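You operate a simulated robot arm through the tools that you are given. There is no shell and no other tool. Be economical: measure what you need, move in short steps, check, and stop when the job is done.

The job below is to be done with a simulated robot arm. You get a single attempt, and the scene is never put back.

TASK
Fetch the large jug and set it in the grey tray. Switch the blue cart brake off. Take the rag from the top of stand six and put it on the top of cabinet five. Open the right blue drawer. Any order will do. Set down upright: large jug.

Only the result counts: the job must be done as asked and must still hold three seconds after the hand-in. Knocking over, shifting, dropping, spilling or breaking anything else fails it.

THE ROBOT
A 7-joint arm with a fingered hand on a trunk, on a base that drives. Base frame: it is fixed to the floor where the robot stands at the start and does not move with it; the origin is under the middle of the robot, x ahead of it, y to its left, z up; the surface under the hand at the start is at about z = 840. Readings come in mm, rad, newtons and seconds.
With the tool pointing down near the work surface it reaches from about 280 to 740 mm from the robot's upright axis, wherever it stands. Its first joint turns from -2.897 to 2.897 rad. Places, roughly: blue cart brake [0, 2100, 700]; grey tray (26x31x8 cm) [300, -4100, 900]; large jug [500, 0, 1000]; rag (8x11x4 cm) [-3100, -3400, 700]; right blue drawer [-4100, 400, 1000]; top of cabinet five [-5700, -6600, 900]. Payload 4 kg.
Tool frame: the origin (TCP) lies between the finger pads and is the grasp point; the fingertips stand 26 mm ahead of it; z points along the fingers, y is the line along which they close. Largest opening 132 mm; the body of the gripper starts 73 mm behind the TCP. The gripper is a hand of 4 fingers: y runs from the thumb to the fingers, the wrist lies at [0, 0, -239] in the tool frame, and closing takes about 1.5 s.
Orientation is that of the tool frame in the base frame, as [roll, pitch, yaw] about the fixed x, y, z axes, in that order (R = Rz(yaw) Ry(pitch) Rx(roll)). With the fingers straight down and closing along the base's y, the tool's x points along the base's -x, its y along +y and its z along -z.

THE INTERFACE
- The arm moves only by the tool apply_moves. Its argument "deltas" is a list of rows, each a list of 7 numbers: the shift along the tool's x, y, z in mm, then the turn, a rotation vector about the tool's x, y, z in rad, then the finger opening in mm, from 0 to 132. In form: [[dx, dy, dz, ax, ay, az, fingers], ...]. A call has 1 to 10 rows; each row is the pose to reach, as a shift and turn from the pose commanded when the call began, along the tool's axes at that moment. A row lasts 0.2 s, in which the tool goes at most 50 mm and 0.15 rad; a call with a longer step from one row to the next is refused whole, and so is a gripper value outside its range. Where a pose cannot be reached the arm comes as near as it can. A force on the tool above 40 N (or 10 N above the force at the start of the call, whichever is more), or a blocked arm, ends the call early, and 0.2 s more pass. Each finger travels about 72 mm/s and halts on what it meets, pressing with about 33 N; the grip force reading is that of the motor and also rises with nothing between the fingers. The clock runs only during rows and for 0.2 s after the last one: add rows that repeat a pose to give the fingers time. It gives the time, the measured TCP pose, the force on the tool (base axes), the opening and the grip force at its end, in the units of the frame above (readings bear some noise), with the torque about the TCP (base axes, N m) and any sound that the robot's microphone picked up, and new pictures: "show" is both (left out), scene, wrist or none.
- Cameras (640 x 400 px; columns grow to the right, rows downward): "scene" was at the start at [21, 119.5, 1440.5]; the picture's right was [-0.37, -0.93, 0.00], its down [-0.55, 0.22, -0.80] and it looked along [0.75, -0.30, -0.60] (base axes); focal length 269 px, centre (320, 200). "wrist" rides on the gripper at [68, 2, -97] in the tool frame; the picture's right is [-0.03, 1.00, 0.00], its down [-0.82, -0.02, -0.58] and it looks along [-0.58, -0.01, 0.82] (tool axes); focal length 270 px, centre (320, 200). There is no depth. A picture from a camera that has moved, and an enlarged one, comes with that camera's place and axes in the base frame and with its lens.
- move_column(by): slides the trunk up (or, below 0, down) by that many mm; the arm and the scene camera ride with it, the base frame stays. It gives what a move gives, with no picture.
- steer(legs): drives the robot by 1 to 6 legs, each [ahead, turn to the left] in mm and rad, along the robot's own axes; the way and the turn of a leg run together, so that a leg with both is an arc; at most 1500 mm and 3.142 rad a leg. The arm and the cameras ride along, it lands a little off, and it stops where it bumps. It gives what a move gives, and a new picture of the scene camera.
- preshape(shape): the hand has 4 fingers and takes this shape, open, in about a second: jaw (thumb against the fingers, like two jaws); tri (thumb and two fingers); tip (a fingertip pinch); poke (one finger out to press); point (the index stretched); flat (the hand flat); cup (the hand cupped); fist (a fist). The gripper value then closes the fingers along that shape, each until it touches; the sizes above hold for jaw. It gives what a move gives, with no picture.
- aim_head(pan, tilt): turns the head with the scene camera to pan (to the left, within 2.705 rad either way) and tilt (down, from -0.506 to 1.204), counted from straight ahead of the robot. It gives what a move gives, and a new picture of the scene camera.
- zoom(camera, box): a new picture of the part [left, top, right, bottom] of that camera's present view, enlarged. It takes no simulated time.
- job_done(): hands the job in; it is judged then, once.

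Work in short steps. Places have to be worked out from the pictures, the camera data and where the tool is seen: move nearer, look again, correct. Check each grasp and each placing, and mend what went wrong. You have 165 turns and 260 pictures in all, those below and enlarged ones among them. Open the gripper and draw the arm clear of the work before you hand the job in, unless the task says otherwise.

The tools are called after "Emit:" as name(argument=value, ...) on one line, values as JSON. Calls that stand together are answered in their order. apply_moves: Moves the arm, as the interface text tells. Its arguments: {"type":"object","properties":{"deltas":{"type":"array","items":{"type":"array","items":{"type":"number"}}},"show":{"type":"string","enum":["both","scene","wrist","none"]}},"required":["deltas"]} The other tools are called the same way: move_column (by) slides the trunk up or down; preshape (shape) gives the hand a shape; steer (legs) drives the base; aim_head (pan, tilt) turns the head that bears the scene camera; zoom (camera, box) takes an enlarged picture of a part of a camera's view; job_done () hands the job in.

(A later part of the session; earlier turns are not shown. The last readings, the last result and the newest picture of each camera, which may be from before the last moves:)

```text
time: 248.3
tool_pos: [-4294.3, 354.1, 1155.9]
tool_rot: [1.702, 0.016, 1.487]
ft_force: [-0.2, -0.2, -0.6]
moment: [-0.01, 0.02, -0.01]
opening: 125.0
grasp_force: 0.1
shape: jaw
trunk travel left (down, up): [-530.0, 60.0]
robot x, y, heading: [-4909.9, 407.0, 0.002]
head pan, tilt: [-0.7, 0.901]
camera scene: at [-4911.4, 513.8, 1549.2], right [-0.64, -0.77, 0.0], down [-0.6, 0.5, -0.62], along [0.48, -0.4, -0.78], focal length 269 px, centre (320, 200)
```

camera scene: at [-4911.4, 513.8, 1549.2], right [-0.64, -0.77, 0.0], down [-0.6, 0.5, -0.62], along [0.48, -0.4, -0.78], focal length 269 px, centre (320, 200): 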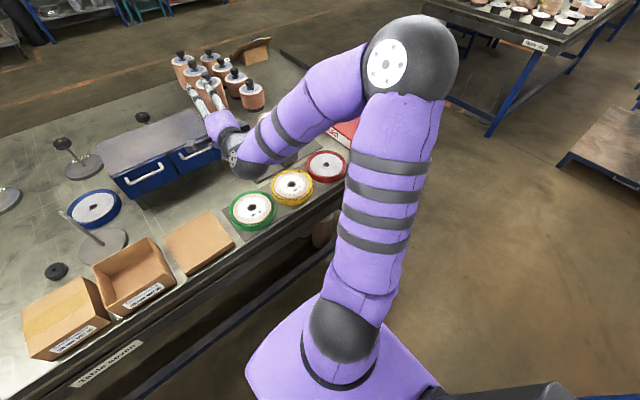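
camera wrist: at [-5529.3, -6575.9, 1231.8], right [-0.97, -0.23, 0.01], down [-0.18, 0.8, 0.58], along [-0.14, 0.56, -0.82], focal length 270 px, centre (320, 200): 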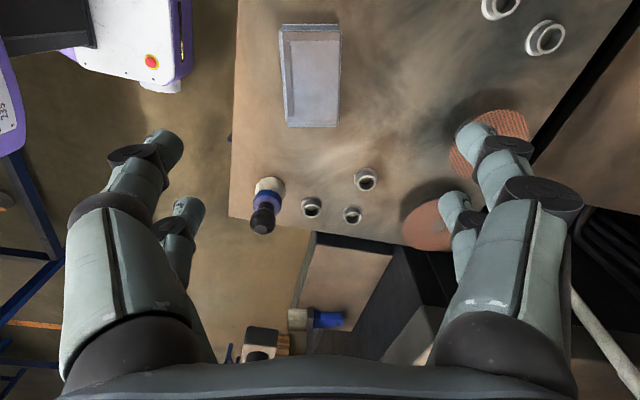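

Nothing was touched; it is only a joint limit, and the hand already points nearly along +x. I use the base and trunk instead: turn left 0.095 rad to bring the hand to y≈412, and lower the trunk 130 mm.

Emit:
steer(legs=[[0, 0.095]])

Emit:
move_column(by=-120)

Emit:
aim_head(pan=-0.1, tilt=0.6)

Emit:
zoom(camera="wrist", box=[0, 0, 640, 400])

```text
time: 249.3
tool_pos: [-4291.0, 413.2, 1157.3]
tool_rot: [1.699, 0.016, 1.582]
ft_force: [0.5, 0.3, 0.1]
moment: [0.02, 0.02, 0.01]
opening: 124.9
grasp_force: 0.0
shape: jaw
trunk travel left (down, up): [-530.0, 60.0]
robot x, y, heading: [-4911.6, 410.1, 0.107]
head pan, tilt: [-0.7, 0.901]
camera scene: at [-4921.6, 513.0, 1549.2], right [-0.56, -0.83, 0.0], down [-0.65, 0.44, -0.62], along [0.51, -0.35, -0.78], focal length 269 px, centre (320, 200)
```

scene: 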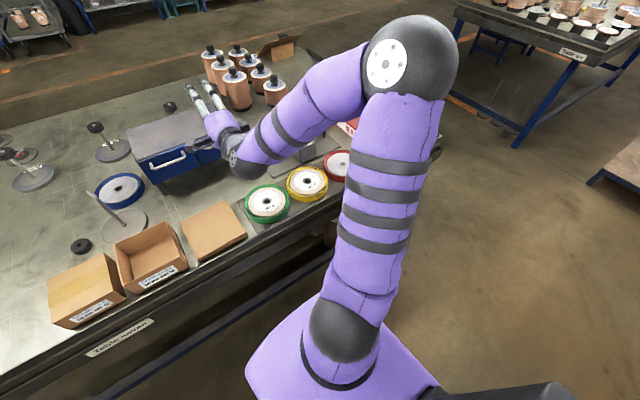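

```text
time: 250.8
tool_pos: [-4291.1, 412.6, 1038.5]
tool_rot: [1.698, 0.015, 1.584]
ft_force: [0.0, -0.5, -0.1]
moment: [-0.02, -0.01, -0.05]
opening: 124.8
grasp_force: 0.2
shape: jaw
trunk travel left (down, up): [-410.0, 180.0]
robot x, y, heading: [-4911.4, 411.6, 0.101]
head pan, tilt: [-0.7, 0.901]
```

```text
time: 251.8
tool_pos: [-4290.4, 412.0, 1036.8]
tool_rot: [1.698, 0.015, 1.585]
ft_force: [-0.5, 0.1, 0.1]
moment: [0.01, -0.01, 0.0]
opening: 125.3
grasp_force: 0.0
shape: jaw
trunk travel left (down, up): [-410.0, 180.0]
robot x, y, heading: [-4909.6, 412.6, 0.099]
head pan, tilt: [-0.099, 0.6]
camera scene: at [-4895.5, 555.6, 1453.9], right [0.0, -1.0, 0.0], down [-0.57, 0.0, -0.82], along [0.82, 0.0, -0.57], focal length 269 px, centre (320, 200)
```

scene: 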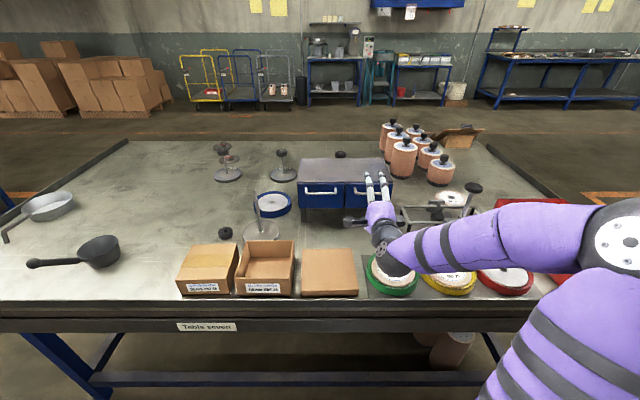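

```text
1.00 times, centred on (320, 200) of wrist (not enlarged: the box is as wide or as high as the picture)
camera zoom: at [-4387.3, 479.9, 1049.8], right [0.13, -0.01, 0.99], down [-0.57, -0.82, 0.07], along [0.81, -0.57, -0.11], focal length 270 px, centre (320, 200)
```

zoom: 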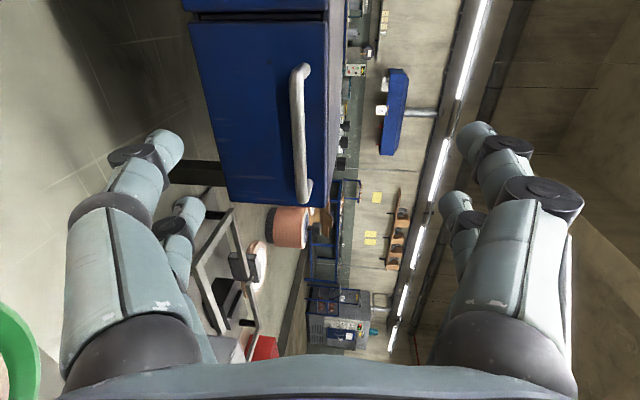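

The wrist view shows the right drawer's handle: centre ≈[-4197, 399, 1010], spanning y 345–450. I advance 60 mm, correcting 15 mm down and 12 mm right.

Emit:
apply_moves(deltas=[[-6, -8, 15, 0, 0, 0, 100], [-12, -16, 30, 0, 0, 0, 90], [-12, -16, 45, 0, 0, 0, 90], [-12, -16, 60, 0, 0, 0, 90], [-12, -16, 60, 0, 0, 0, 90]], show="both")

```text
time: 253.0
tool_pos: [-4234.3, 400.7, 1013.9]
tool_rot: [1.7, 0.016, 1.583]
ft_force: [0.0, -0.3, -0.5]
moment: [0.01, -0.03, 0.01]
opening: 90.3
grasp_force: 0.0
shape: jaw
trunk travel left (down, up): [-410.0, 180.0]
robot x, y, heading: [-4908.6, 414.0, 0.102]
head pan, tilt: [-0.099, 0.6]
camera scene: at [-4895.3, 555.6, 1453.9], right [0.0, -1.0, 0.0], down [-0.57, 0.0, -0.82], along [0.82, 0.0, -0.57], focal length 269 px, centre (320, 200)
camera wrist: at [-4330.2, 468.3, 1027.0], right [0.13, -0.01, 0.99], down [-0.57, -0.82, 0.07], along [0.81, -0.57, -0.11], focal length 270 px, centre (320, 200)
```

scene: 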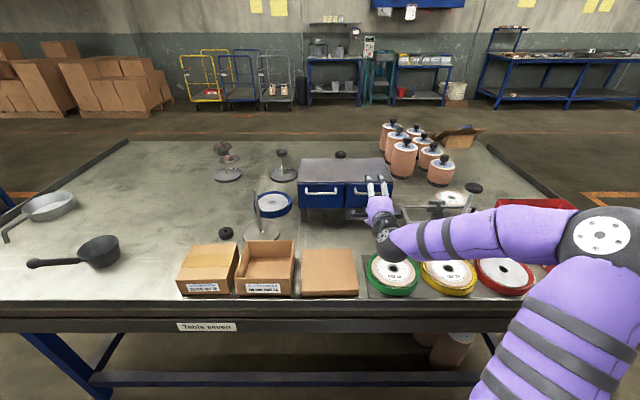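
wrist: 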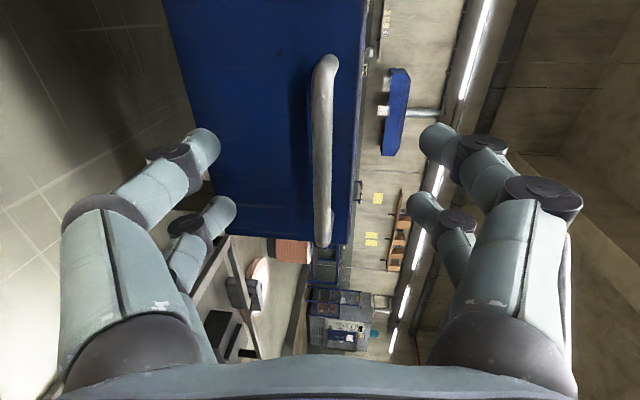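

The bar is about 20 mm further ahead and centred vertically. I advance in small steps and close on it.

Emit:
apply_moves(deltas=[[4, 0, 7, 0, 0, 0, 90], [8, 0, 14, 0, 0, 0, 90], [8, 0, 20, 0, 0, 0, 80], [8, 0, 20, 0, 0, 0, 60]], show="wrist")

```text
time: 254.0
tool_pos: [-4214.4, 410.2, 1011.8]
tool_rot: [1.699, 0.015, 1.584]
ft_force: [0.4, 0.1, 0.6]
moment: [-0.04, -0.02, 0.02]
opening: 60.6
grasp_force: 0.0
shape: jaw
trunk travel left (down, up): [-410.0, 180.0]
robot x, y, heading: [-4907.3, 409.6, 0.1]
head pan, tilt: [-0.099, 0.6]
camera wrist: at [-4310.1, 476.1, 1023.7], right [0.13, -0.01, 0.99], down [-0.57, -0.82, 0.07], along [0.81, -0.57, -0.11], focal length 270 px, centre (320, 200)
```

wrist: 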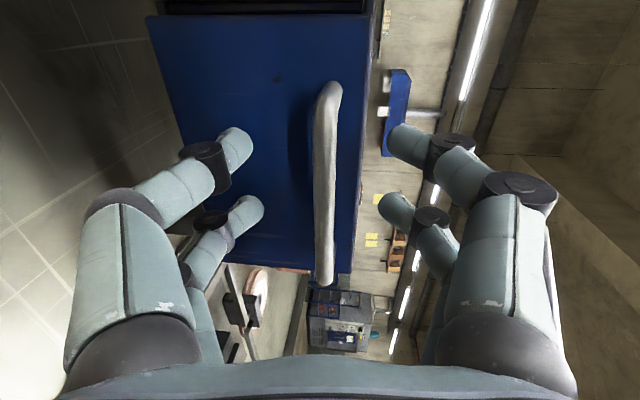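

The fingers straddle the bar. I go 8 mm further and close.

Emit:
apply_moves(deltas=[[0, 0, 5, 0, 0, 0, 60], [0, 0, 9, 0, 0, 0, 60], [0, 0, 9, 0, 0, 0, 40], [0, 0, 9, 0, 0, 0, 20], [0, 0, 9, 0, 0, 0, 0], [0, 0, 9, 0, 0, 0, 0], [0, 0, 9, 0, 0, 0, 0], [0, 0, 9, 0, 0, 0, 0]], show="wrist")

```text
time: 255.3
tool_pos: [-4206.6, 409.6, 1024.4]
tool_rot: [1.67, 0.022, 1.583]
ft_force: [-26.3, -2.8, 16.2]
moment: [-0.07, -1.37, 0.32]
opening: 11.5
grasp_force: 33.2
shape: jaw
trunk travel left (down, up): [-410.0, 180.0]
robot x, y, heading: [-4907.7, 409.6, 0.104]
head pan, tilt: [-0.099, 0.6]
stopped in row 6: the force on the tool passed its limit at 41 N (the readings are from after the stop); the commanded pose is now the measured one
camera wrist: at [-4302.9, 477.0, 1033.1], right [0.1, 0.0, 0.99], down [-0.57, -0.82, 0.06], along [0.82, -0.57, -0.08], focal length 270 px, centre (320, 200)
```

wrist: 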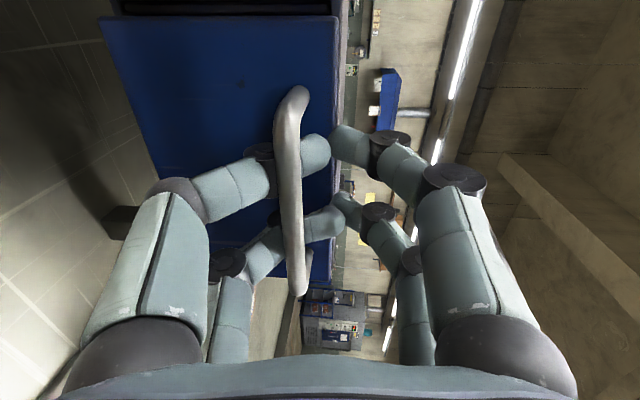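

The finger loop has closed around the bar (lower fingers behind it). I pull straight back.

Emit:
apply_moves(deltas=[[0, 0, -10, 0, 0, 0, 0], [0, 0, -20, 0, 0, 0, 0], [0, 0, -35, 0, 0, 0, 0], [0, 0, -50, 0, 0, 0, 0], [0, 0, -65, 0, 0, 0, 0], [0, 0, -80, 0, 0, 0, 0]], show="both")

```text
time: 256.7
tool_pos: [-4284.5, 408.8, 1025.9]
tool_rot: [1.684, 0.019, 1.584]
ft_force: [-1.4, 4.2, 4.3]
moment: [-0.08, -1.82, 0.17]
opening: 10.3
grasp_force: 32.6
shape: jaw
trunk travel left (down, up): [-410.0, 180.0]
robot x, y, heading: [-4906.9, 414.2, 0.096]
head pan, tilt: [-0.099, 0.6]
camera scene: at [-4896.3, 556.0, 1453.7], right [0.0, -1.0, 0.0], down [-0.56, 0.0, -0.83], along [0.83, 0.0, -0.56], focal length 269 px, centre (320, 200)
camera wrist: at [-4380.4, 476.4, 1036.0], right [0.11, 0.0, 0.99], down [-0.57, -0.82, 0.06], along [0.82, -0.57, -0.1], focal length 270 px, centre (320, 200)
```

scene: 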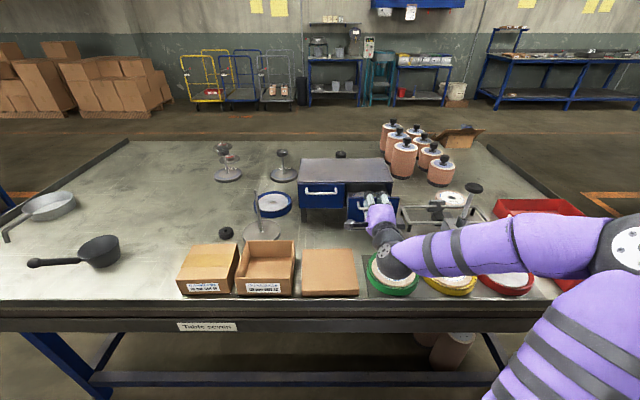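
wrist: 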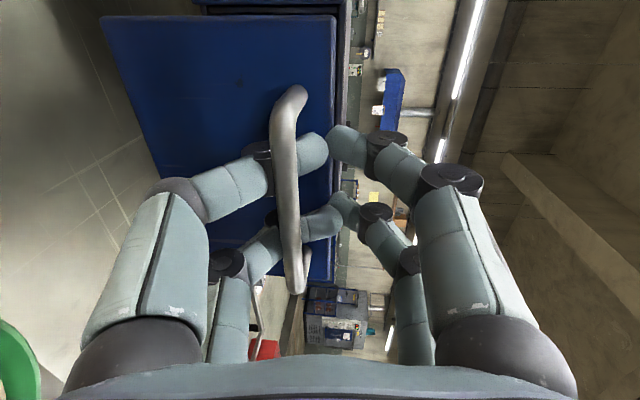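

The drawer slides out. I pull further with the arm.

Emit:
apply_moves(deltas=[[0, 0, -15, 0, 0, 0, 0], [0, 0, -30, 0, 0, 0, 0], [0, 0, -45, 0, 0, 0, 0], [0, 0, -60, 0, 0, 0, 0], [0, 0, -75, 0, 0, 0, 0], [0, 0, -90, 0, 0, 0, 0]], show="scene")

Emit:
zoom(camera="scene", box=[280, 140, 480, 300])

```text
time: 257.8
tool_pos: [-4344.5, 408.3, 1029.7]
tool_rot: [1.691, 0.02, 1.585]
ft_force: [21.4, 4.6, -17.9]
moment: [-0.1, -2.01, 0.18]
opening: 10.8
grasp_force: 32.5
shape: jaw
trunk travel left (down, up): [-410.0, 180.0]
robot x, y, heading: [-4909.5, 413.5, 0.102]
head pan, tilt: [-0.099, 0.6]
stopped in row 5: the force on the tool passed its limit at 43 N (the readings are from after the stop); the commanded pose is now the measured one
camera scene: at [-4891.9, 556.0, 1453.8], right [0.0, -1.0, 0.0], down [-0.57, 0.0, -0.82], along [0.82, 0.0, -0.57], focal length 269 px, centre (320, 200)
```

scene: 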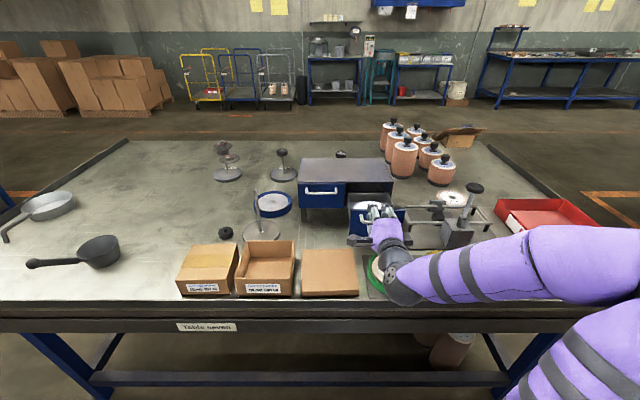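

```text
2.50 times, centred on (380, 220) of scene
camera zoom: at [-4891.9, 556.0, 1453.8], right [0.0, -1.0, 0.0], down [-0.57, 0.0, -0.82], along [0.82, 0.0, -0.57], focal length 672 px, centre (170, 150)
```

zoom: 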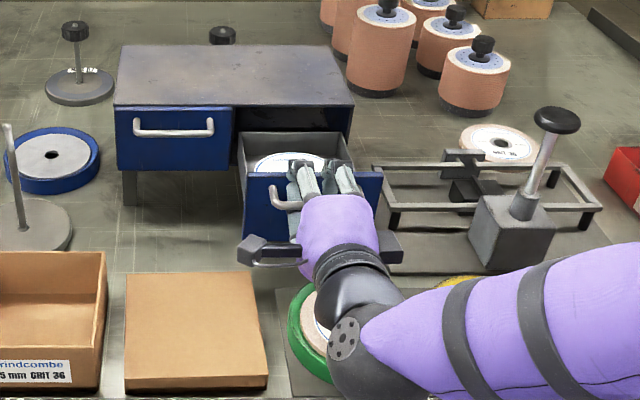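

The drawer is at its stop, about 140 mm out. I open the fingers and check that they clear the bar.

Emit:
apply_moves(deltas=[[0, 0, 0, 0, 0, 0, 40], [0, 0, 0, 0, 0, 0, 70], [0, 0, 0, 0, 0, 0, 100], [0, 0, 0, 0, 0, 0, 110], [0, 0, 0, 0, 0, 0, 110], [0, 0, 0, 0, 0, 0, 110]], show="wrist")

```text
time: 259.2
tool_pos: [-4346.1, 409.4, 1032.9]
tool_rot: [1.688, 0.019, 1.583]
ft_force: [-0.3, 0.6, -0.4]
moment: [-0.02, -0.02, 0.0]
opening: 109.8
grasp_force: 0.1
shape: jaw
trunk travel left (down, up): [-410.0, 180.0]
robot x, y, heading: [-4903.6, 407.8, 0.107]
head pan, tilt: [-0.099, 0.6]
camera wrist: at [-4442.5, 475.6, 1043.3], right [0.11, -0.01, 0.99], down [-0.57, -0.82, 0.06], along [0.82, -0.57, -0.1], focal length 270 px, centre (320, 200)
```

wrist: 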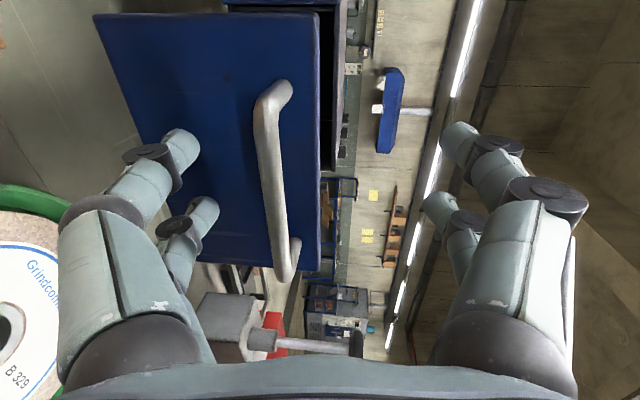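

The fingers are clear of the bar. I retreat with the arm 50 mm then back the base 80 mm, and raise the trunk.

Emit:
apply_moves(deltas=[[0, 0, -15, 0, 0, 0, 110], [0, 0, -30, 0, 0, 0, 110], [0, 0, -45, 0, 0, 0, 110]], show="none")

Emit:
steer(legs=[[-80, 0]])

Emit:
move_column(by=150)

Emit:
zoom(camera="scene", box=[250, 120, 500, 320])

```text
time: 260.0
tool_pos: [-4361.7, 405.2, 1049.1]
tool_rot: [1.685, 0.019, 1.581]
ft_force: [-0.3, 0.6, -0.2]
moment: [0.01, 0.01, -0.02]
opening: 109.6
grasp_force: 0.0
shape: jaw
out of reach, approached as far as the arm can: row 1, 2, 3
trunk travel left (down, up): [-410.0, 180.0]
robot x, y, heading: [-4907.5, 411.4, 0.103]
head pan, tilt: [-0.099, 0.6]
```

```text
time: 261.1
tool_pos: [-4441.2, 395.5, 1049.3]
tool_rot: [1.687, 0.02, 1.582]
ft_force: [-0.1, 0.1, 0.0]
moment: [0.03, 0.02, -0.04]
opening: 109.9
grasp_force: 0.0
shape: jaw
trunk travel left (down, up): [-410.0, 180.0]
robot x, y, heading: [-4988.9, 404.0, 0.102]
head pan, tilt: [-0.099, 0.6]
camera scene: at [-4976.1, 547.4, 1453.9], right [0.0, -1.0, 0.0], down [-0.56, 0.0, -0.83], along [0.83, 0.0, -0.56], focal length 269 px, centre (320, 200)
```

scene: 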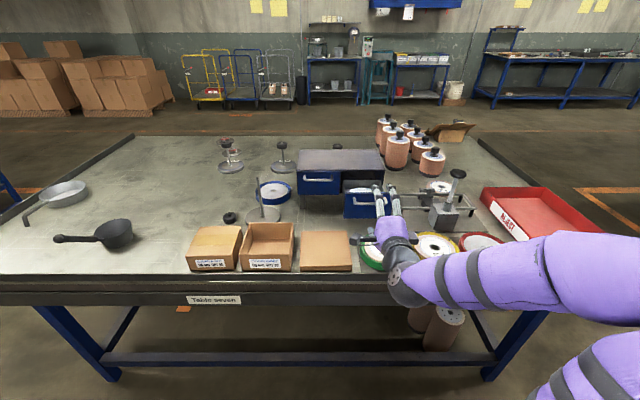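

```text
time: 262.8
tool_pos: [-4441.7, 396.0, 1199.4]
tool_rot: [1.686, 0.02, 1.582]
ft_force: [1.1, -0.7, -0.6]
moment: [0.01, 0.01, 0.01]
opening: 110.0
grasp_force: 0.1
shape: jaw
trunk travel left (down, up): [-560.0, 30.0]
robot x, y, heading: [-4989.1, 401.8, 0.095]
head pan, tilt: [-0.099, 0.6]
```

```text
2.00 times, centred on (375, 220) of scene
camera zoom: at [-4975.7, 547.5, 1603.9], right [0.0, -1.0, 0.0], down [-0.57, 0.0, -0.82], along [0.82, 0.0, -0.57], focal length 537 px, centre (210, 160)
```

zoom: 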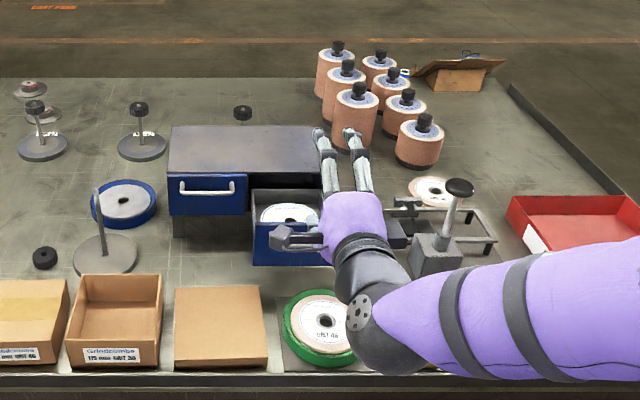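

The right drawer stays open, nothing else moved. I return the hand to pointing down for driving.

Emit:
apply_moves(deltas=[[0, 0, -10, 0.142, 0, 0, 110], [0, 0, -20, 0.284, 0, 0, 110], [0, 0, -30, 0.426, 0, 0, 110], [0, 0, -42, 0.568, 0, 0, 110], [0, 0, -54, 0.71, 0, 0, 110], [0, 0, -66, 0.852, 0, 0, 110], [0, 0, -78, 0.994, 0, 0, 110], [0, 0, -90, 1.136, 0, 0, 110], [0, 0, -102, 1.278, 0, 0, 110], [0, 0, -115, 1.42, 0, 0, 110]], show="scene")

```text
time: 265.0
tool_pos: [-4555.4, 394.7, 1212.8]
tool_rot: [3.109, 0.02, 1.581]
ft_force: [0.2, 0.3, -0.2]
moment: [-0.01, 0.02, 0.02]
opening: 109.9
grasp_force: 0.0
shape: jaw
trunk travel left (down, up): [-560.0, 30.0]
robot x, y, heading: [-4989.4, 403.0, 0.1]
head pan, tilt: [-0.099, 0.6]
camera scene: at [-4975.5, 547.6, 1603.9], right [0.0, -1.0, 0.0], down [-0.57, 0.0, -0.82], along [0.82, 0.0, -0.57], focal length 269 px, centre (320, 200)
```

scene: 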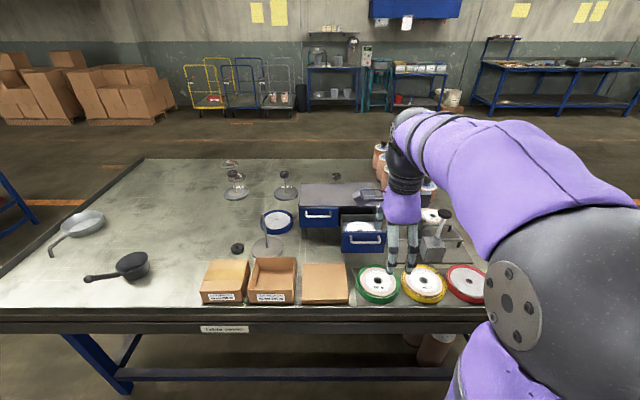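

Arm is compact again. I drive back out via the same lane to the main aisle.

Emit:
zoom(camera="scene", box=[170, 40, 310, 120])

Emit:
steer(legs=[[0, -1.61], [1456, 0], [0, 1.51], [1500, 0], [1400, 0]])

```text
4.57 times, centred on (240, 80) of scene
camera zoom: at [-4975.5, 547.6, 1603.9], right [0.0, -1.0, 0.0], down [-0.57, 0.0, -0.82], along [0.82, 0.0, -0.57], focal length 1228 px, centre (686, 749)
```

zoom: 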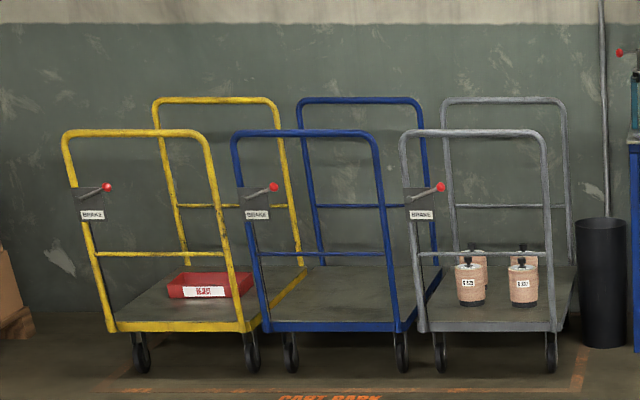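

```text
time: 294.5
tool_pos: [-1552.5, -1171.9, 1212.9]
tool_rot: [3.107, 0.019, 1.461]
ft_force: [0.3, 0.4, 0.3]
moment: [-0.03, 0.01, -0.04]
opening: 109.8
grasp_force: 0.0
shape: jaw
trunk travel left (down, up): [-560.0, 30.0]
robot x, y, heading: [-1983.3, -1113.5, -0.022]
head pan, tilt: [-0.099, 0.6]
camera scene: at [-1951.1, -969.5, 1603.9], right [-0.12, -0.99, 0.0], down [-0.56, 0.07, -0.82], along [0.82, -0.1, -0.57], focal length 269 px, centre (320, 200)
```

scene: 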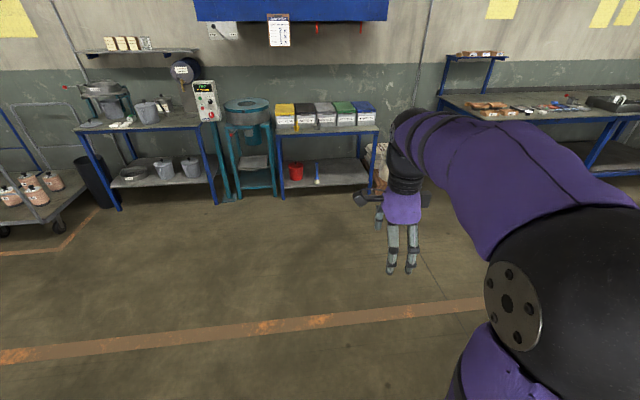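

The carts' brake levers (red balls, labelled BRAKE) are on the aisle-side left posts. I drive to face the blue cart's brake.

Emit:
steer(legs=[[0, 1.235], [1500, 0], [1500, 0], [350, 0], [0, -1.213]])

Emit:
aim_head(pan=0.1, tilt=0.65)

```text
time: 317.6
tool_pos: [-459.3, 2015.3, 1213.1]
tool_rot: [3.106, 0.02, 1.519]
ft_force: [-0.6, -0.6, -0.3]
moment: [-0.03, -0.01, 0.01]
opening: 109.5
grasp_force: 0.1
shape: jaw
trunk travel left (down, up): [-560.0, 30.0]
robot x, y, heading: [-890.9, 2047.9, 0.036]
head pan, tilt: [-0.099, 0.6]
camera scene: at [-869.7, 2193.3, 1603.9], right [-0.06, -1.0, 0.0], down [-0.56, 0.04, -0.82], along [0.82, -0.05, -0.57], focal length 269 px, centre (320, 200)
```

scene: 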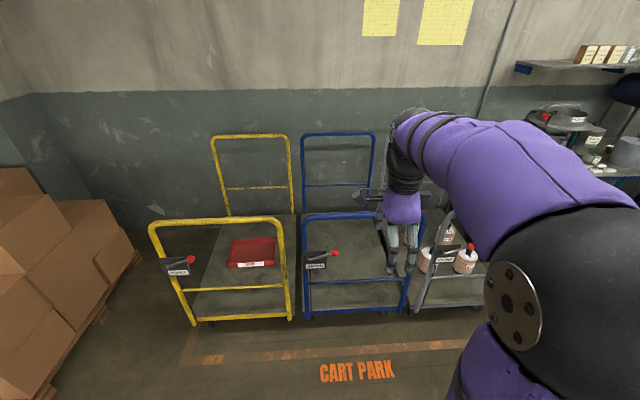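

```text
time: 318.3
tool_pos: [-460.1, 2014.7, 1212.7]
tool_rot: [3.107, 0.02, 1.52]
ft_force: [1.1, -0.1, 0.1]
moment: [-0.02, 0.01, 0.0]
opening: 109.8
grasp_force: 0.0
shape: jaw
trunk travel left (down, up): [-560.0, 30.0]
robot x, y, heading: [-889.8, 2050.7, 0.035]
head pan, tilt: [0.099, 0.649]
camera scene: at [-871.9, 2210.6, 1599.7], right [0.14, -0.99, 0.0], down [-0.6, -0.08, -0.8], along [0.79, 0.11, -0.6], focal length 269 px, centre (320, 200)
```

scene: 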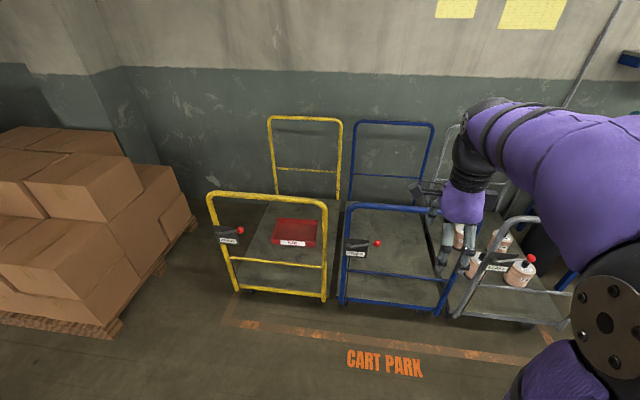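

Emit:
zoom(camera="scene", box=[325, 200, 435, 300])

Emit:
zoom(camera="scene", box=[195, 180, 285, 260])

```text
4.00 times, centred on (380, 250) of scene
camera zoom: at [-871.9, 2210.6, 1599.7], right [0.14, -0.99, 0.0], down [-0.6, -0.08, -0.8], along [0.79, 0.11, -0.6], focal length 1075 px, centre (80, 0)
```

zoom: 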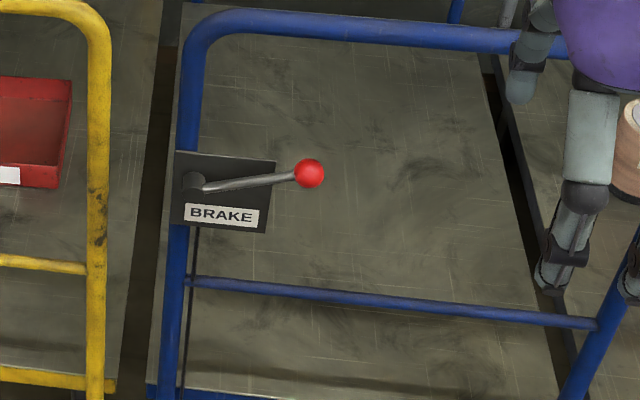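

```text
5.00 times, centred on (240, 220) of scene
camera zoom: at [-871.9, 2210.6, 1599.7], right [0.14, -0.99, 0.0], down [-0.6, -0.08, -0.8], along [0.79, 0.11, -0.6], focal length 1343 px, centre (720, 100)
```

zoom: 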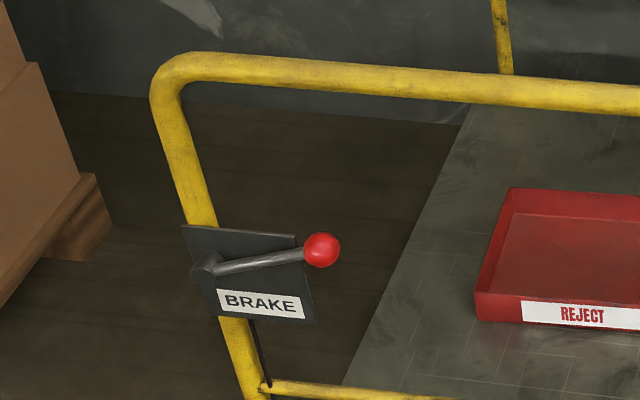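

The blue brake's ball is at about [17, 2070, 703], lever pivot at y≈2195, pointing up ~16° — so "off" is most likely down. I turn the hand so it's slim in x, close the fingers, then drive nearer and lower the trunk.

Emit:
apply_moves(deltas=[[0, 0, 0, 0, 0, -0.147, 90], [0, 0, 0, 0, 0, -0.294, 60], [0, 0, 0, 0, 0, -0.441, 30], [0, 0, 0, 0, 0, -0.588, 0], [0, 0, 0, 0, 0, -0.735, 0], [0, 0, 0, 0, 0, -0.882, 0], [0, 0, 0, 0, 0, -1.029, 0], [0, 0, 0, 0, 0, -1.176, 0], [0, 0, 0, 0, 0, -1.323, 0], [0, 0, 0, 0, 0, -1.47, 0]], show="none")

Emit:
steer(legs=[[330, 0]])

Emit:
move_column(by=-250)

Emit:
aim_head(pan=0.0, tilt=0.75)

Emit:
zoom(camera="wrist", box=[0, 0, 640, 400])

```text
time: 320.5
tool_pos: [-459.9, 2015.1, 1212.4]
tool_rot: [-3.125, 0.036, 2.993]
ft_force: [-0.4, 0.1, -0.9]
moment: [0.03, -0.02, 0.01]
opening: 0.2
grasp_force: 32.6
shape: jaw
trunk travel left (down, up): [-560.0, 30.0]
robot x, y, heading: [-893.9, 2048.6, 0.033]
head pan, tilt: [0.099, 0.649]
```

```text
time: 322.7
tool_pos: [-126.8, 2026.7, 1213.1]
tool_rot: [-3.126, 0.037, 2.99]
ft_force: [0.3, 0.9, -0.2]
moment: [-0.01, 0.02, -0.01]
opening: 0.2
grasp_force: 32.8
shape: jaw
trunk travel left (down, up): [-560.0, 30.0]
robot x, y, heading: [-558.9, 2061.1, 0.04]
head pan, tilt: [0.099, 0.649]
camera scene: at [-538.6, 2222.7, 1599.6], right [0.13, -0.99, 0.0], down [-0.6, -0.08, -0.8], along [0.79, 0.11, -0.61], focal length 269 px, centre (320, 200)
```

scene: 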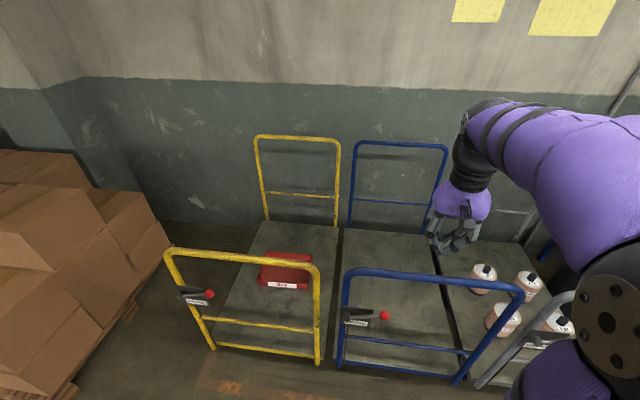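

```text
time: 325.3
tool_pos: [-127.0, 2026.6, 962.7]
tool_rot: [-3.126, 0.038, 2.99]
ft_force: [0.2, 0.4, -0.5]
moment: [-0.03, -0.01, 0.01]
opening: 0.0
grasp_force: 32.6
shape: jaw
trunk travel left (down, up): [-310.0, 280.0]
robot x, y, heading: [-561.6, 2060.0, 0.041]
head pan, tilt: [0.099, 0.649]
```

```text
time: 326.0
tool_pos: [-128.2, 2026.8, 963.6]
tool_rot: [-3.126, 0.037, 2.99]
ft_force: [-0.2, 0.5, -0.4]
moment: [-0.02, 0.01, -0.01]
opening: 0.0
grasp_force: 33.1
shape: jaw
trunk travel left (down, up): [-310.0, 280.0]
robot x, y, heading: [-559.9, 2063.0, 0.037]
head pan, tilt: [0.0, 0.75]
camera scene: at [-542.3, 2214.0, 1341.1], right [0.04, -1.0, 0.0], down [-0.68, -0.02, -0.73], along [0.73, 0.03, -0.68], focal length 269 px, centre (320, 200)
```

scene: 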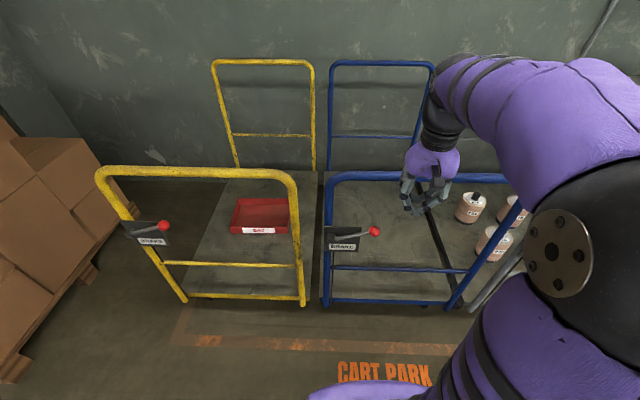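

```text
1.00 times, centred on (320, 200) of wrist (not enlarged: the box is as wide or as high as the picture)
camera zoom: at [-196.9, 2039.9, 1056.2], right [0.18, 0.98, -0.01], down [0.78, -0.13, 0.61], along [0.6, -0.12, -0.79], focal length 270 px, centre (320, 200)
```

zoom: 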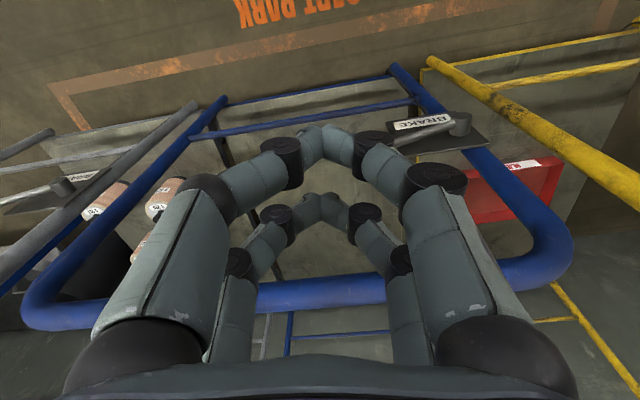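

The fingers are closed; the hoop's top bar is at about [74, –, 878]. I move above the ball with the hand leaning back 0.3 rad so that the fingers point forward and down past the bar.

Emit:
apply_moves(deltas=[[-23, 12, 22, 0, -0.06, 0, 0], [-46, 23, 44, 0, -0.12, 0, 0], [-70, 35, 66, 0, -0.18, 0, 0], [-92, 46, 88, 0, -0.24, 0, 0], [-115, 58, 110, 0, -0.3, 0, 0], [-115, 58, 128, 0, -0.3, 0, 0], [-115, 58, 128, 0, -0.3, 0, 0]], show="both")

Emit:
zoom(camera="scene", box=[310, 150, 460, 270])

```text
time: 327.1
tool_pos: [-23.1, 2057.5, 866.6]
tool_rot: [-3.119, 0.284, 2.995]
ft_force: [-16.8, -0.7, 1.9]
moment: [0.08, -0.84, 0.56]
opening: 0.0
grasp_force: 33.1
shape: jaw
trunk travel left (down, up): [-310.0, 280.0]
robot x, y, heading: [-560.7, 2063.5, 0.04]
head pan, tilt: [0.0, 0.75]
stopped in row 5: the force on the tool passed its limit at 54 N (the readings are from after the stop); the commanded pose is now the measured one
camera scene: at [-545.5, 2213.8, 1341.2], right [0.04, -1.0, 0.0], down [-0.68, -0.02, -0.73], along [0.73, 0.03, -0.68], focal length 269 px, centre (320, 200)
camera wrist: at [-114.1, 2074.6, 939.3], right [0.17, 0.98, -0.01], down [0.61, -0.1, 0.78], along [0.77, -0.15, -0.62], focal length 270 px, centre (320, 200)
```

scene: 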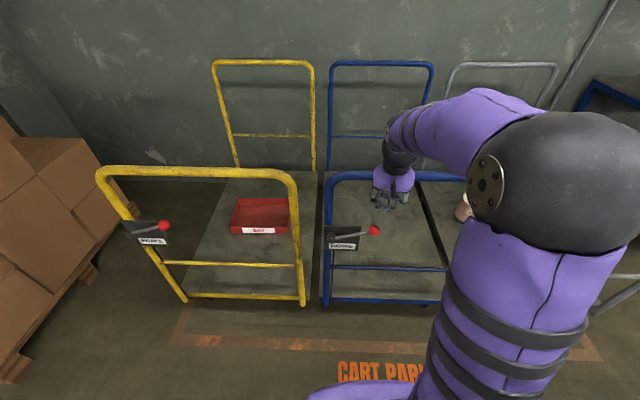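
wrist: 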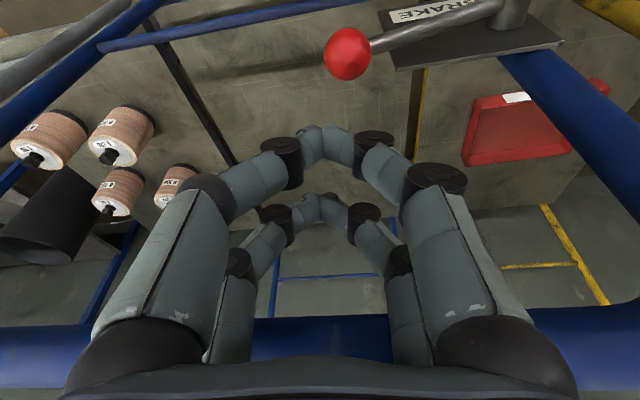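

```text
3.33 times, centred on (385, 210) of scene
camera zoom: at [-545.5, 2213.8, 1341.2], right [0.04, -1.0, 0.0], down [-0.68, -0.02, -0.73], along [0.73, 0.03, -0.68], focal length 896 px, centre (103, 167)
```

zoom: 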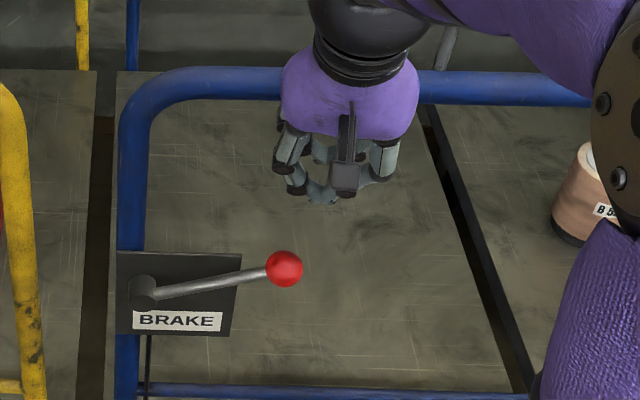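

The palm touched the hoop bar: re-triangulated, the bar is at about x≈5, z≈925 and the ball at [-28, 2076, 742]. I back off 80 mm and lean the hand further.

Emit:
apply_moves(deltas=[[38, -6, -11, 0, 0, 0, 0], [76, -12, -21, 0, -0.09, 0, 0], [76, -12, -21, 0, -0.18, 0, 0]], show="both")

Emit:
zoom(camera="scene", box=[310, 150, 460, 270])

```text
time: 327.9
tool_pos: [-101.2, 2057.6, 863.6]
tool_rot: [-3.12, 0.467, 2.998]
ft_force: [-0.2, 0.9, -0.1]
moment: [0.0, 0.01, -0.04]
opening: 0.0
grasp_force: 33.6
shape: jaw
trunk travel left (down, up): [-310.0, 280.0]
robot x, y, heading: [-561.7, 2061.2, 0.039]
head pan, tilt: [0.0, 0.75]
camera scene: at [-542.8, 2214.0, 1341.1], right [0.04, -1.0, 0.0], down [-0.68, -0.02, -0.73], along [0.73, 0.03, -0.68], focal length 269 px, centre (320, 200)
camera wrist: at [-203.3, 2076.2, 919.5], right [0.17, 0.98, -0.01], down [0.46, -0.07, 0.88], along [0.87, -0.16, -0.47], focal length 270 px, centre (320, 200)
```

scene: 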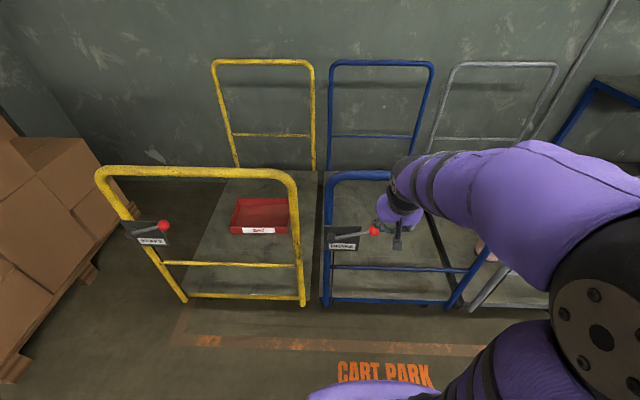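
wrist: 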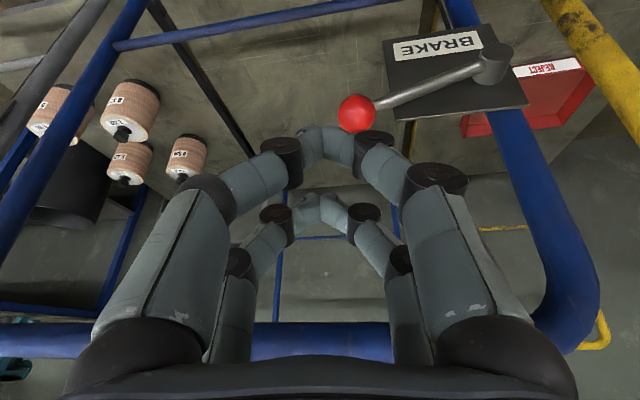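

```text
3.33 times, centred on (385, 210) of scene
camera zoom: at [-542.8, 2214.0, 1341.1], right [0.04, -1.0, 0.0], down [-0.68, -0.02, -0.73], along [0.73, 0.03, -0.68], focal length 896 px, centre (103, 167)
```

zoom: 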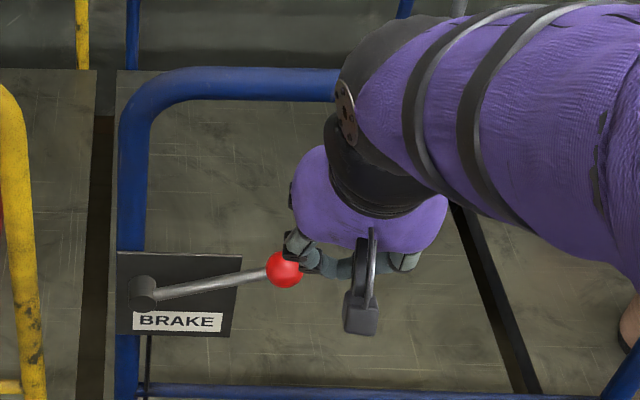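

Nothing moved. Refined: ball [-27, 2075, 741], bar x≈-3, z≈917. I slide the fingers forward-down to just above the ball.

Emit:
apply_moves(deltas=[[-9, 10, 25, 0, 0, 0, 0], [-18, 20, 50, 0, 0, 0, 0], [-28, 30, 75, 0, 0, 0, 0], [-28, 30, 84, 0, 0, 0, 0], [-28, 30, 84, 0, 0, 0, 0]], show="both")

Emit:
zoom(camera="scene", box=[310, 150, 460, 270])

```text
time: 329.1
tool_pos: [-34.5, 2076.0, 802.1]
tool_rot: [-3.118, 0.468, 3.0]
ft_force: [-0.3, 1.6, -0.4]
moment: [-0.02, 0.02, 0.02]
opening: 0.0
grasp_force: 32.7
shape: jaw
trunk travel left (down, up): [-310.0, 280.0]
robot x, y, heading: [-561.8, 2063.2, 0.041]
head pan, tilt: [0.0, 0.75]
camera scene: at [-542.7, 2214.0, 1341.0], right [0.04, -1.0, 0.0], down [-0.68, -0.02, -0.73], along [0.73, 0.03, -0.68], focal length 269 px, centre (320, 200)
camera wrist: at [-136.4, 2094.4, 857.0], right [0.17, 0.98, -0.01], down [0.46, -0.07, 0.88], along [0.87, -0.16, -0.47], focal length 270 px, centre (320, 200)
```

scene: 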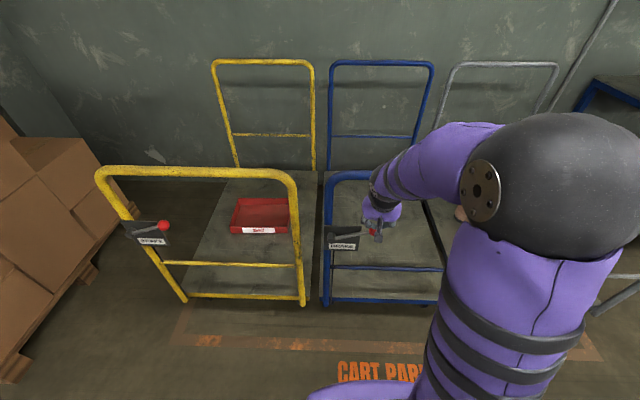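
wrist: 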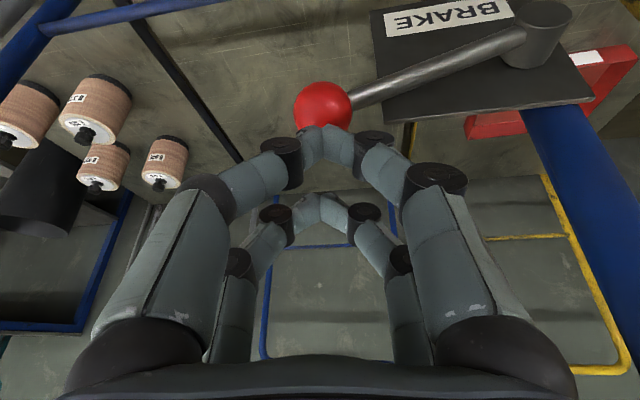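

```text
3.33 times, centred on (385, 210) of scene
camera zoom: at [-542.7, 2214.0, 1341.0], right [0.04, -1.0, 0.0], down [-0.68, -0.02, -0.73], along [0.73, 0.03, -0.68], focal length 896 px, centre (103, 167)
```

zoom: 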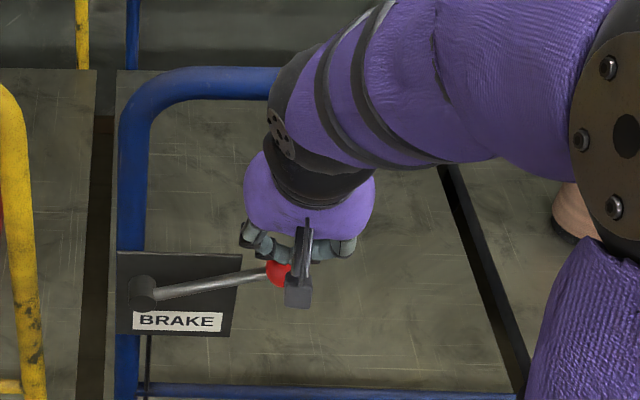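

The rear finger pair is just above the ball. I shift 9 mm forward and press straight down in small steps.

Emit:
apply_moves(deltas=[[-8, 0, 4, 0, 0, 0, 0], [-4, 0, 12, 0, 0, 0, 0], [-1, 0, 18, 0, 0, 0, 0], [2, 0, 24, 0, 0, 0, 0], [6, 0, 31, 0, 0, 0, 0], [9, 0, 38, 0, 0, 0, 0], [13, 0, 45, 0, 0, 0, 0]], show="both")

Emit:
zoom(camera="scene", box=[310, 150, 460, 270])

```text
time: 330.0
tool_pos: [-22.9, 2075.8, 795.9]
tool_rot: [-3.122, 0.484, 3.001]
ft_force: [-12.8, 0.1, 25.2]
moment: [0.01, 0.64, -0.02]
opening: 0.1
grasp_force: 32.6
shape: jaw
trunk travel left (down, up): [-310.0, 280.0]
robot x, y, heading: [-556.8, 2062.0, 0.042]
head pan, tilt: [0.0, 0.75]
stopped in row 4: the force on the tool passed its limit at 47 N (the readings are from after the stop); the commanded pose is now the measured one
camera scene: at [-545.8, 2213.9, 1341.4], right [0.04, -1.0, 0.0], down [-0.68, -0.02, -0.73], along [0.73, 0.03, -0.68], focal length 269 px, centre (320, 200)
camera wrist: at [-126.8, 2094.0, 847.4], right [0.17, 0.99, -0.01], down [0.45, -0.07, 0.89], along [0.88, -0.16, -0.45], focal length 270 px, centre (320, 200)
```

scene: 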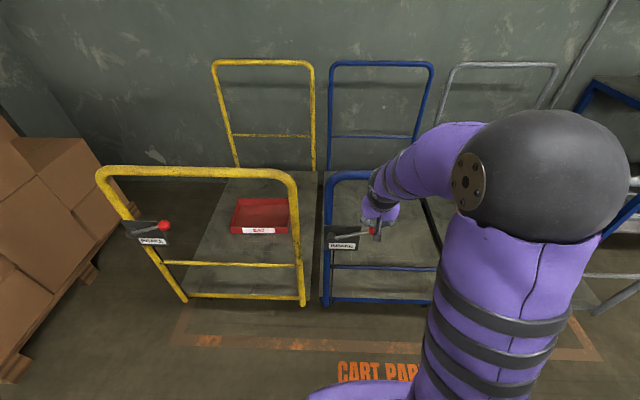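
wrist: 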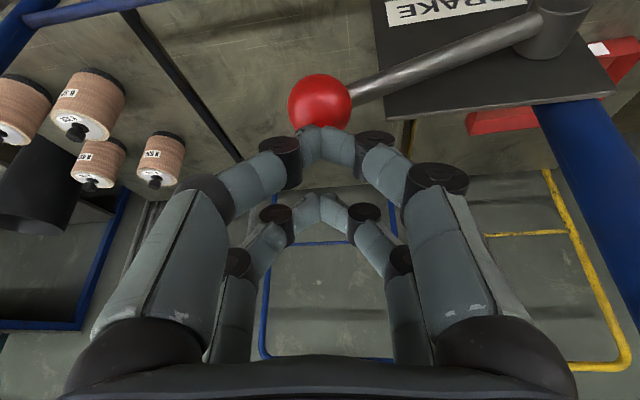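

```text
3.33 times, centred on (385, 210) of scene
camera zoom: at [-545.8, 2213.9, 1341.4], right [0.04, -1.0, 0.0], down [-0.68, -0.02, -0.73], along [0.73, 0.03, -0.68], focal length 896 px, centre (103, 167)
```

zoom: 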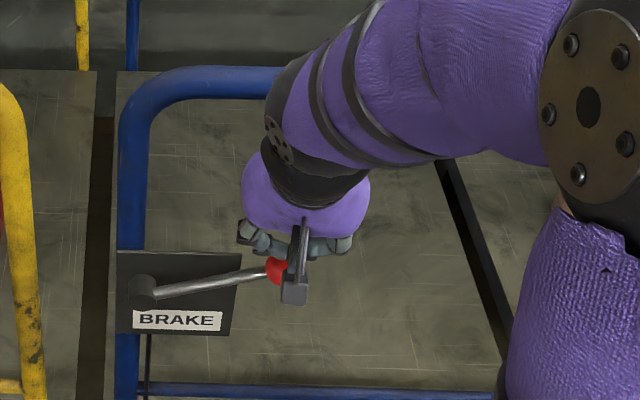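

Force built up with no visible lever motion. I try one more, slower press to tell whether it is a stop or only friction.

Emit:
apply_moves(deltas=[[1, 0, 2, 0, 0, 0, 0], [2, 0, 4, 0, 0, 0, 0], [3, 0, 6, 0, 0, 0, 0], [4, 0, 8, 0, 0, 0, 0], [5, 0, 10, 0, 0, 0, 0]], show="wrist")

Emit:
zoom(camera="scene", box=[310, 150, 460, 270])

```text
time: 330.4
tool_pos: [-21.7, 2075.7, 794.7]
tool_rot: [-3.123, 0.491, 2.999]
ft_force: [-9.9, -2.2, 21.8]
moment: [-0.12, 0.56, -0.06]
opening: 0.0
grasp_force: 33.3
shape: jaw
trunk travel left (down, up): [-310.0, 280.0]
robot x, y, heading: [-561.5, 2062.7, 0.038]
head pan, tilt: [0.0, 0.75]
stopped in row 2: the force on the tool passed its limit at 43 N (the readings are from after the stop); the commanded pose is now the measured one
camera wrist: at [-125.3, 2094.0, 846.9], right [0.17, 0.98, 0.0], down [0.44, -0.07, 0.89], along [0.88, -0.16, -0.45], focal length 270 px, centre (320, 200)
```

wrist: 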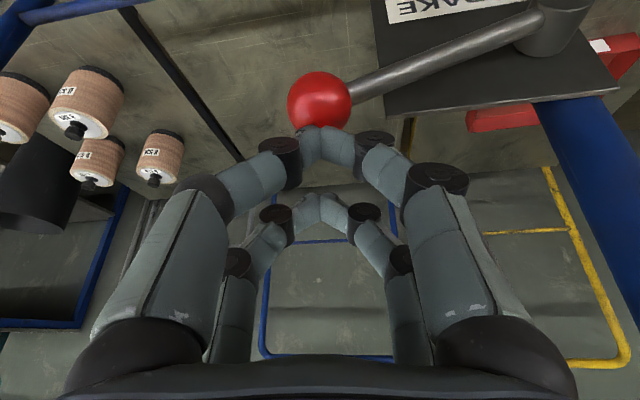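

```text
3.33 times, centred on (385, 210) of scene
camera zoom: at [-545.6, 2213.9, 1341.0], right [0.04, -1.0, 0.0], down [-0.68, -0.02, -0.73], along [0.73, 0.03, -0.68], focal length 896 px, centre (103, 167)
```

zoom: 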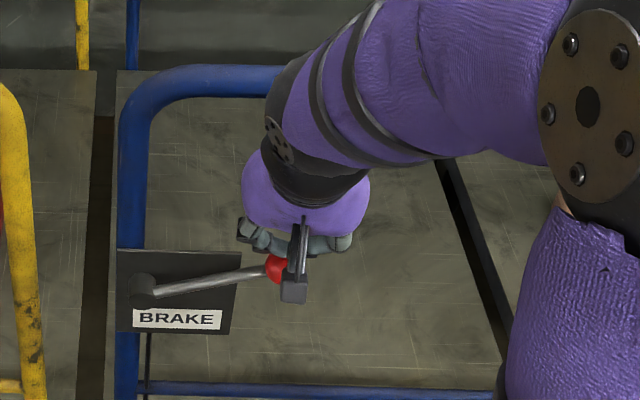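

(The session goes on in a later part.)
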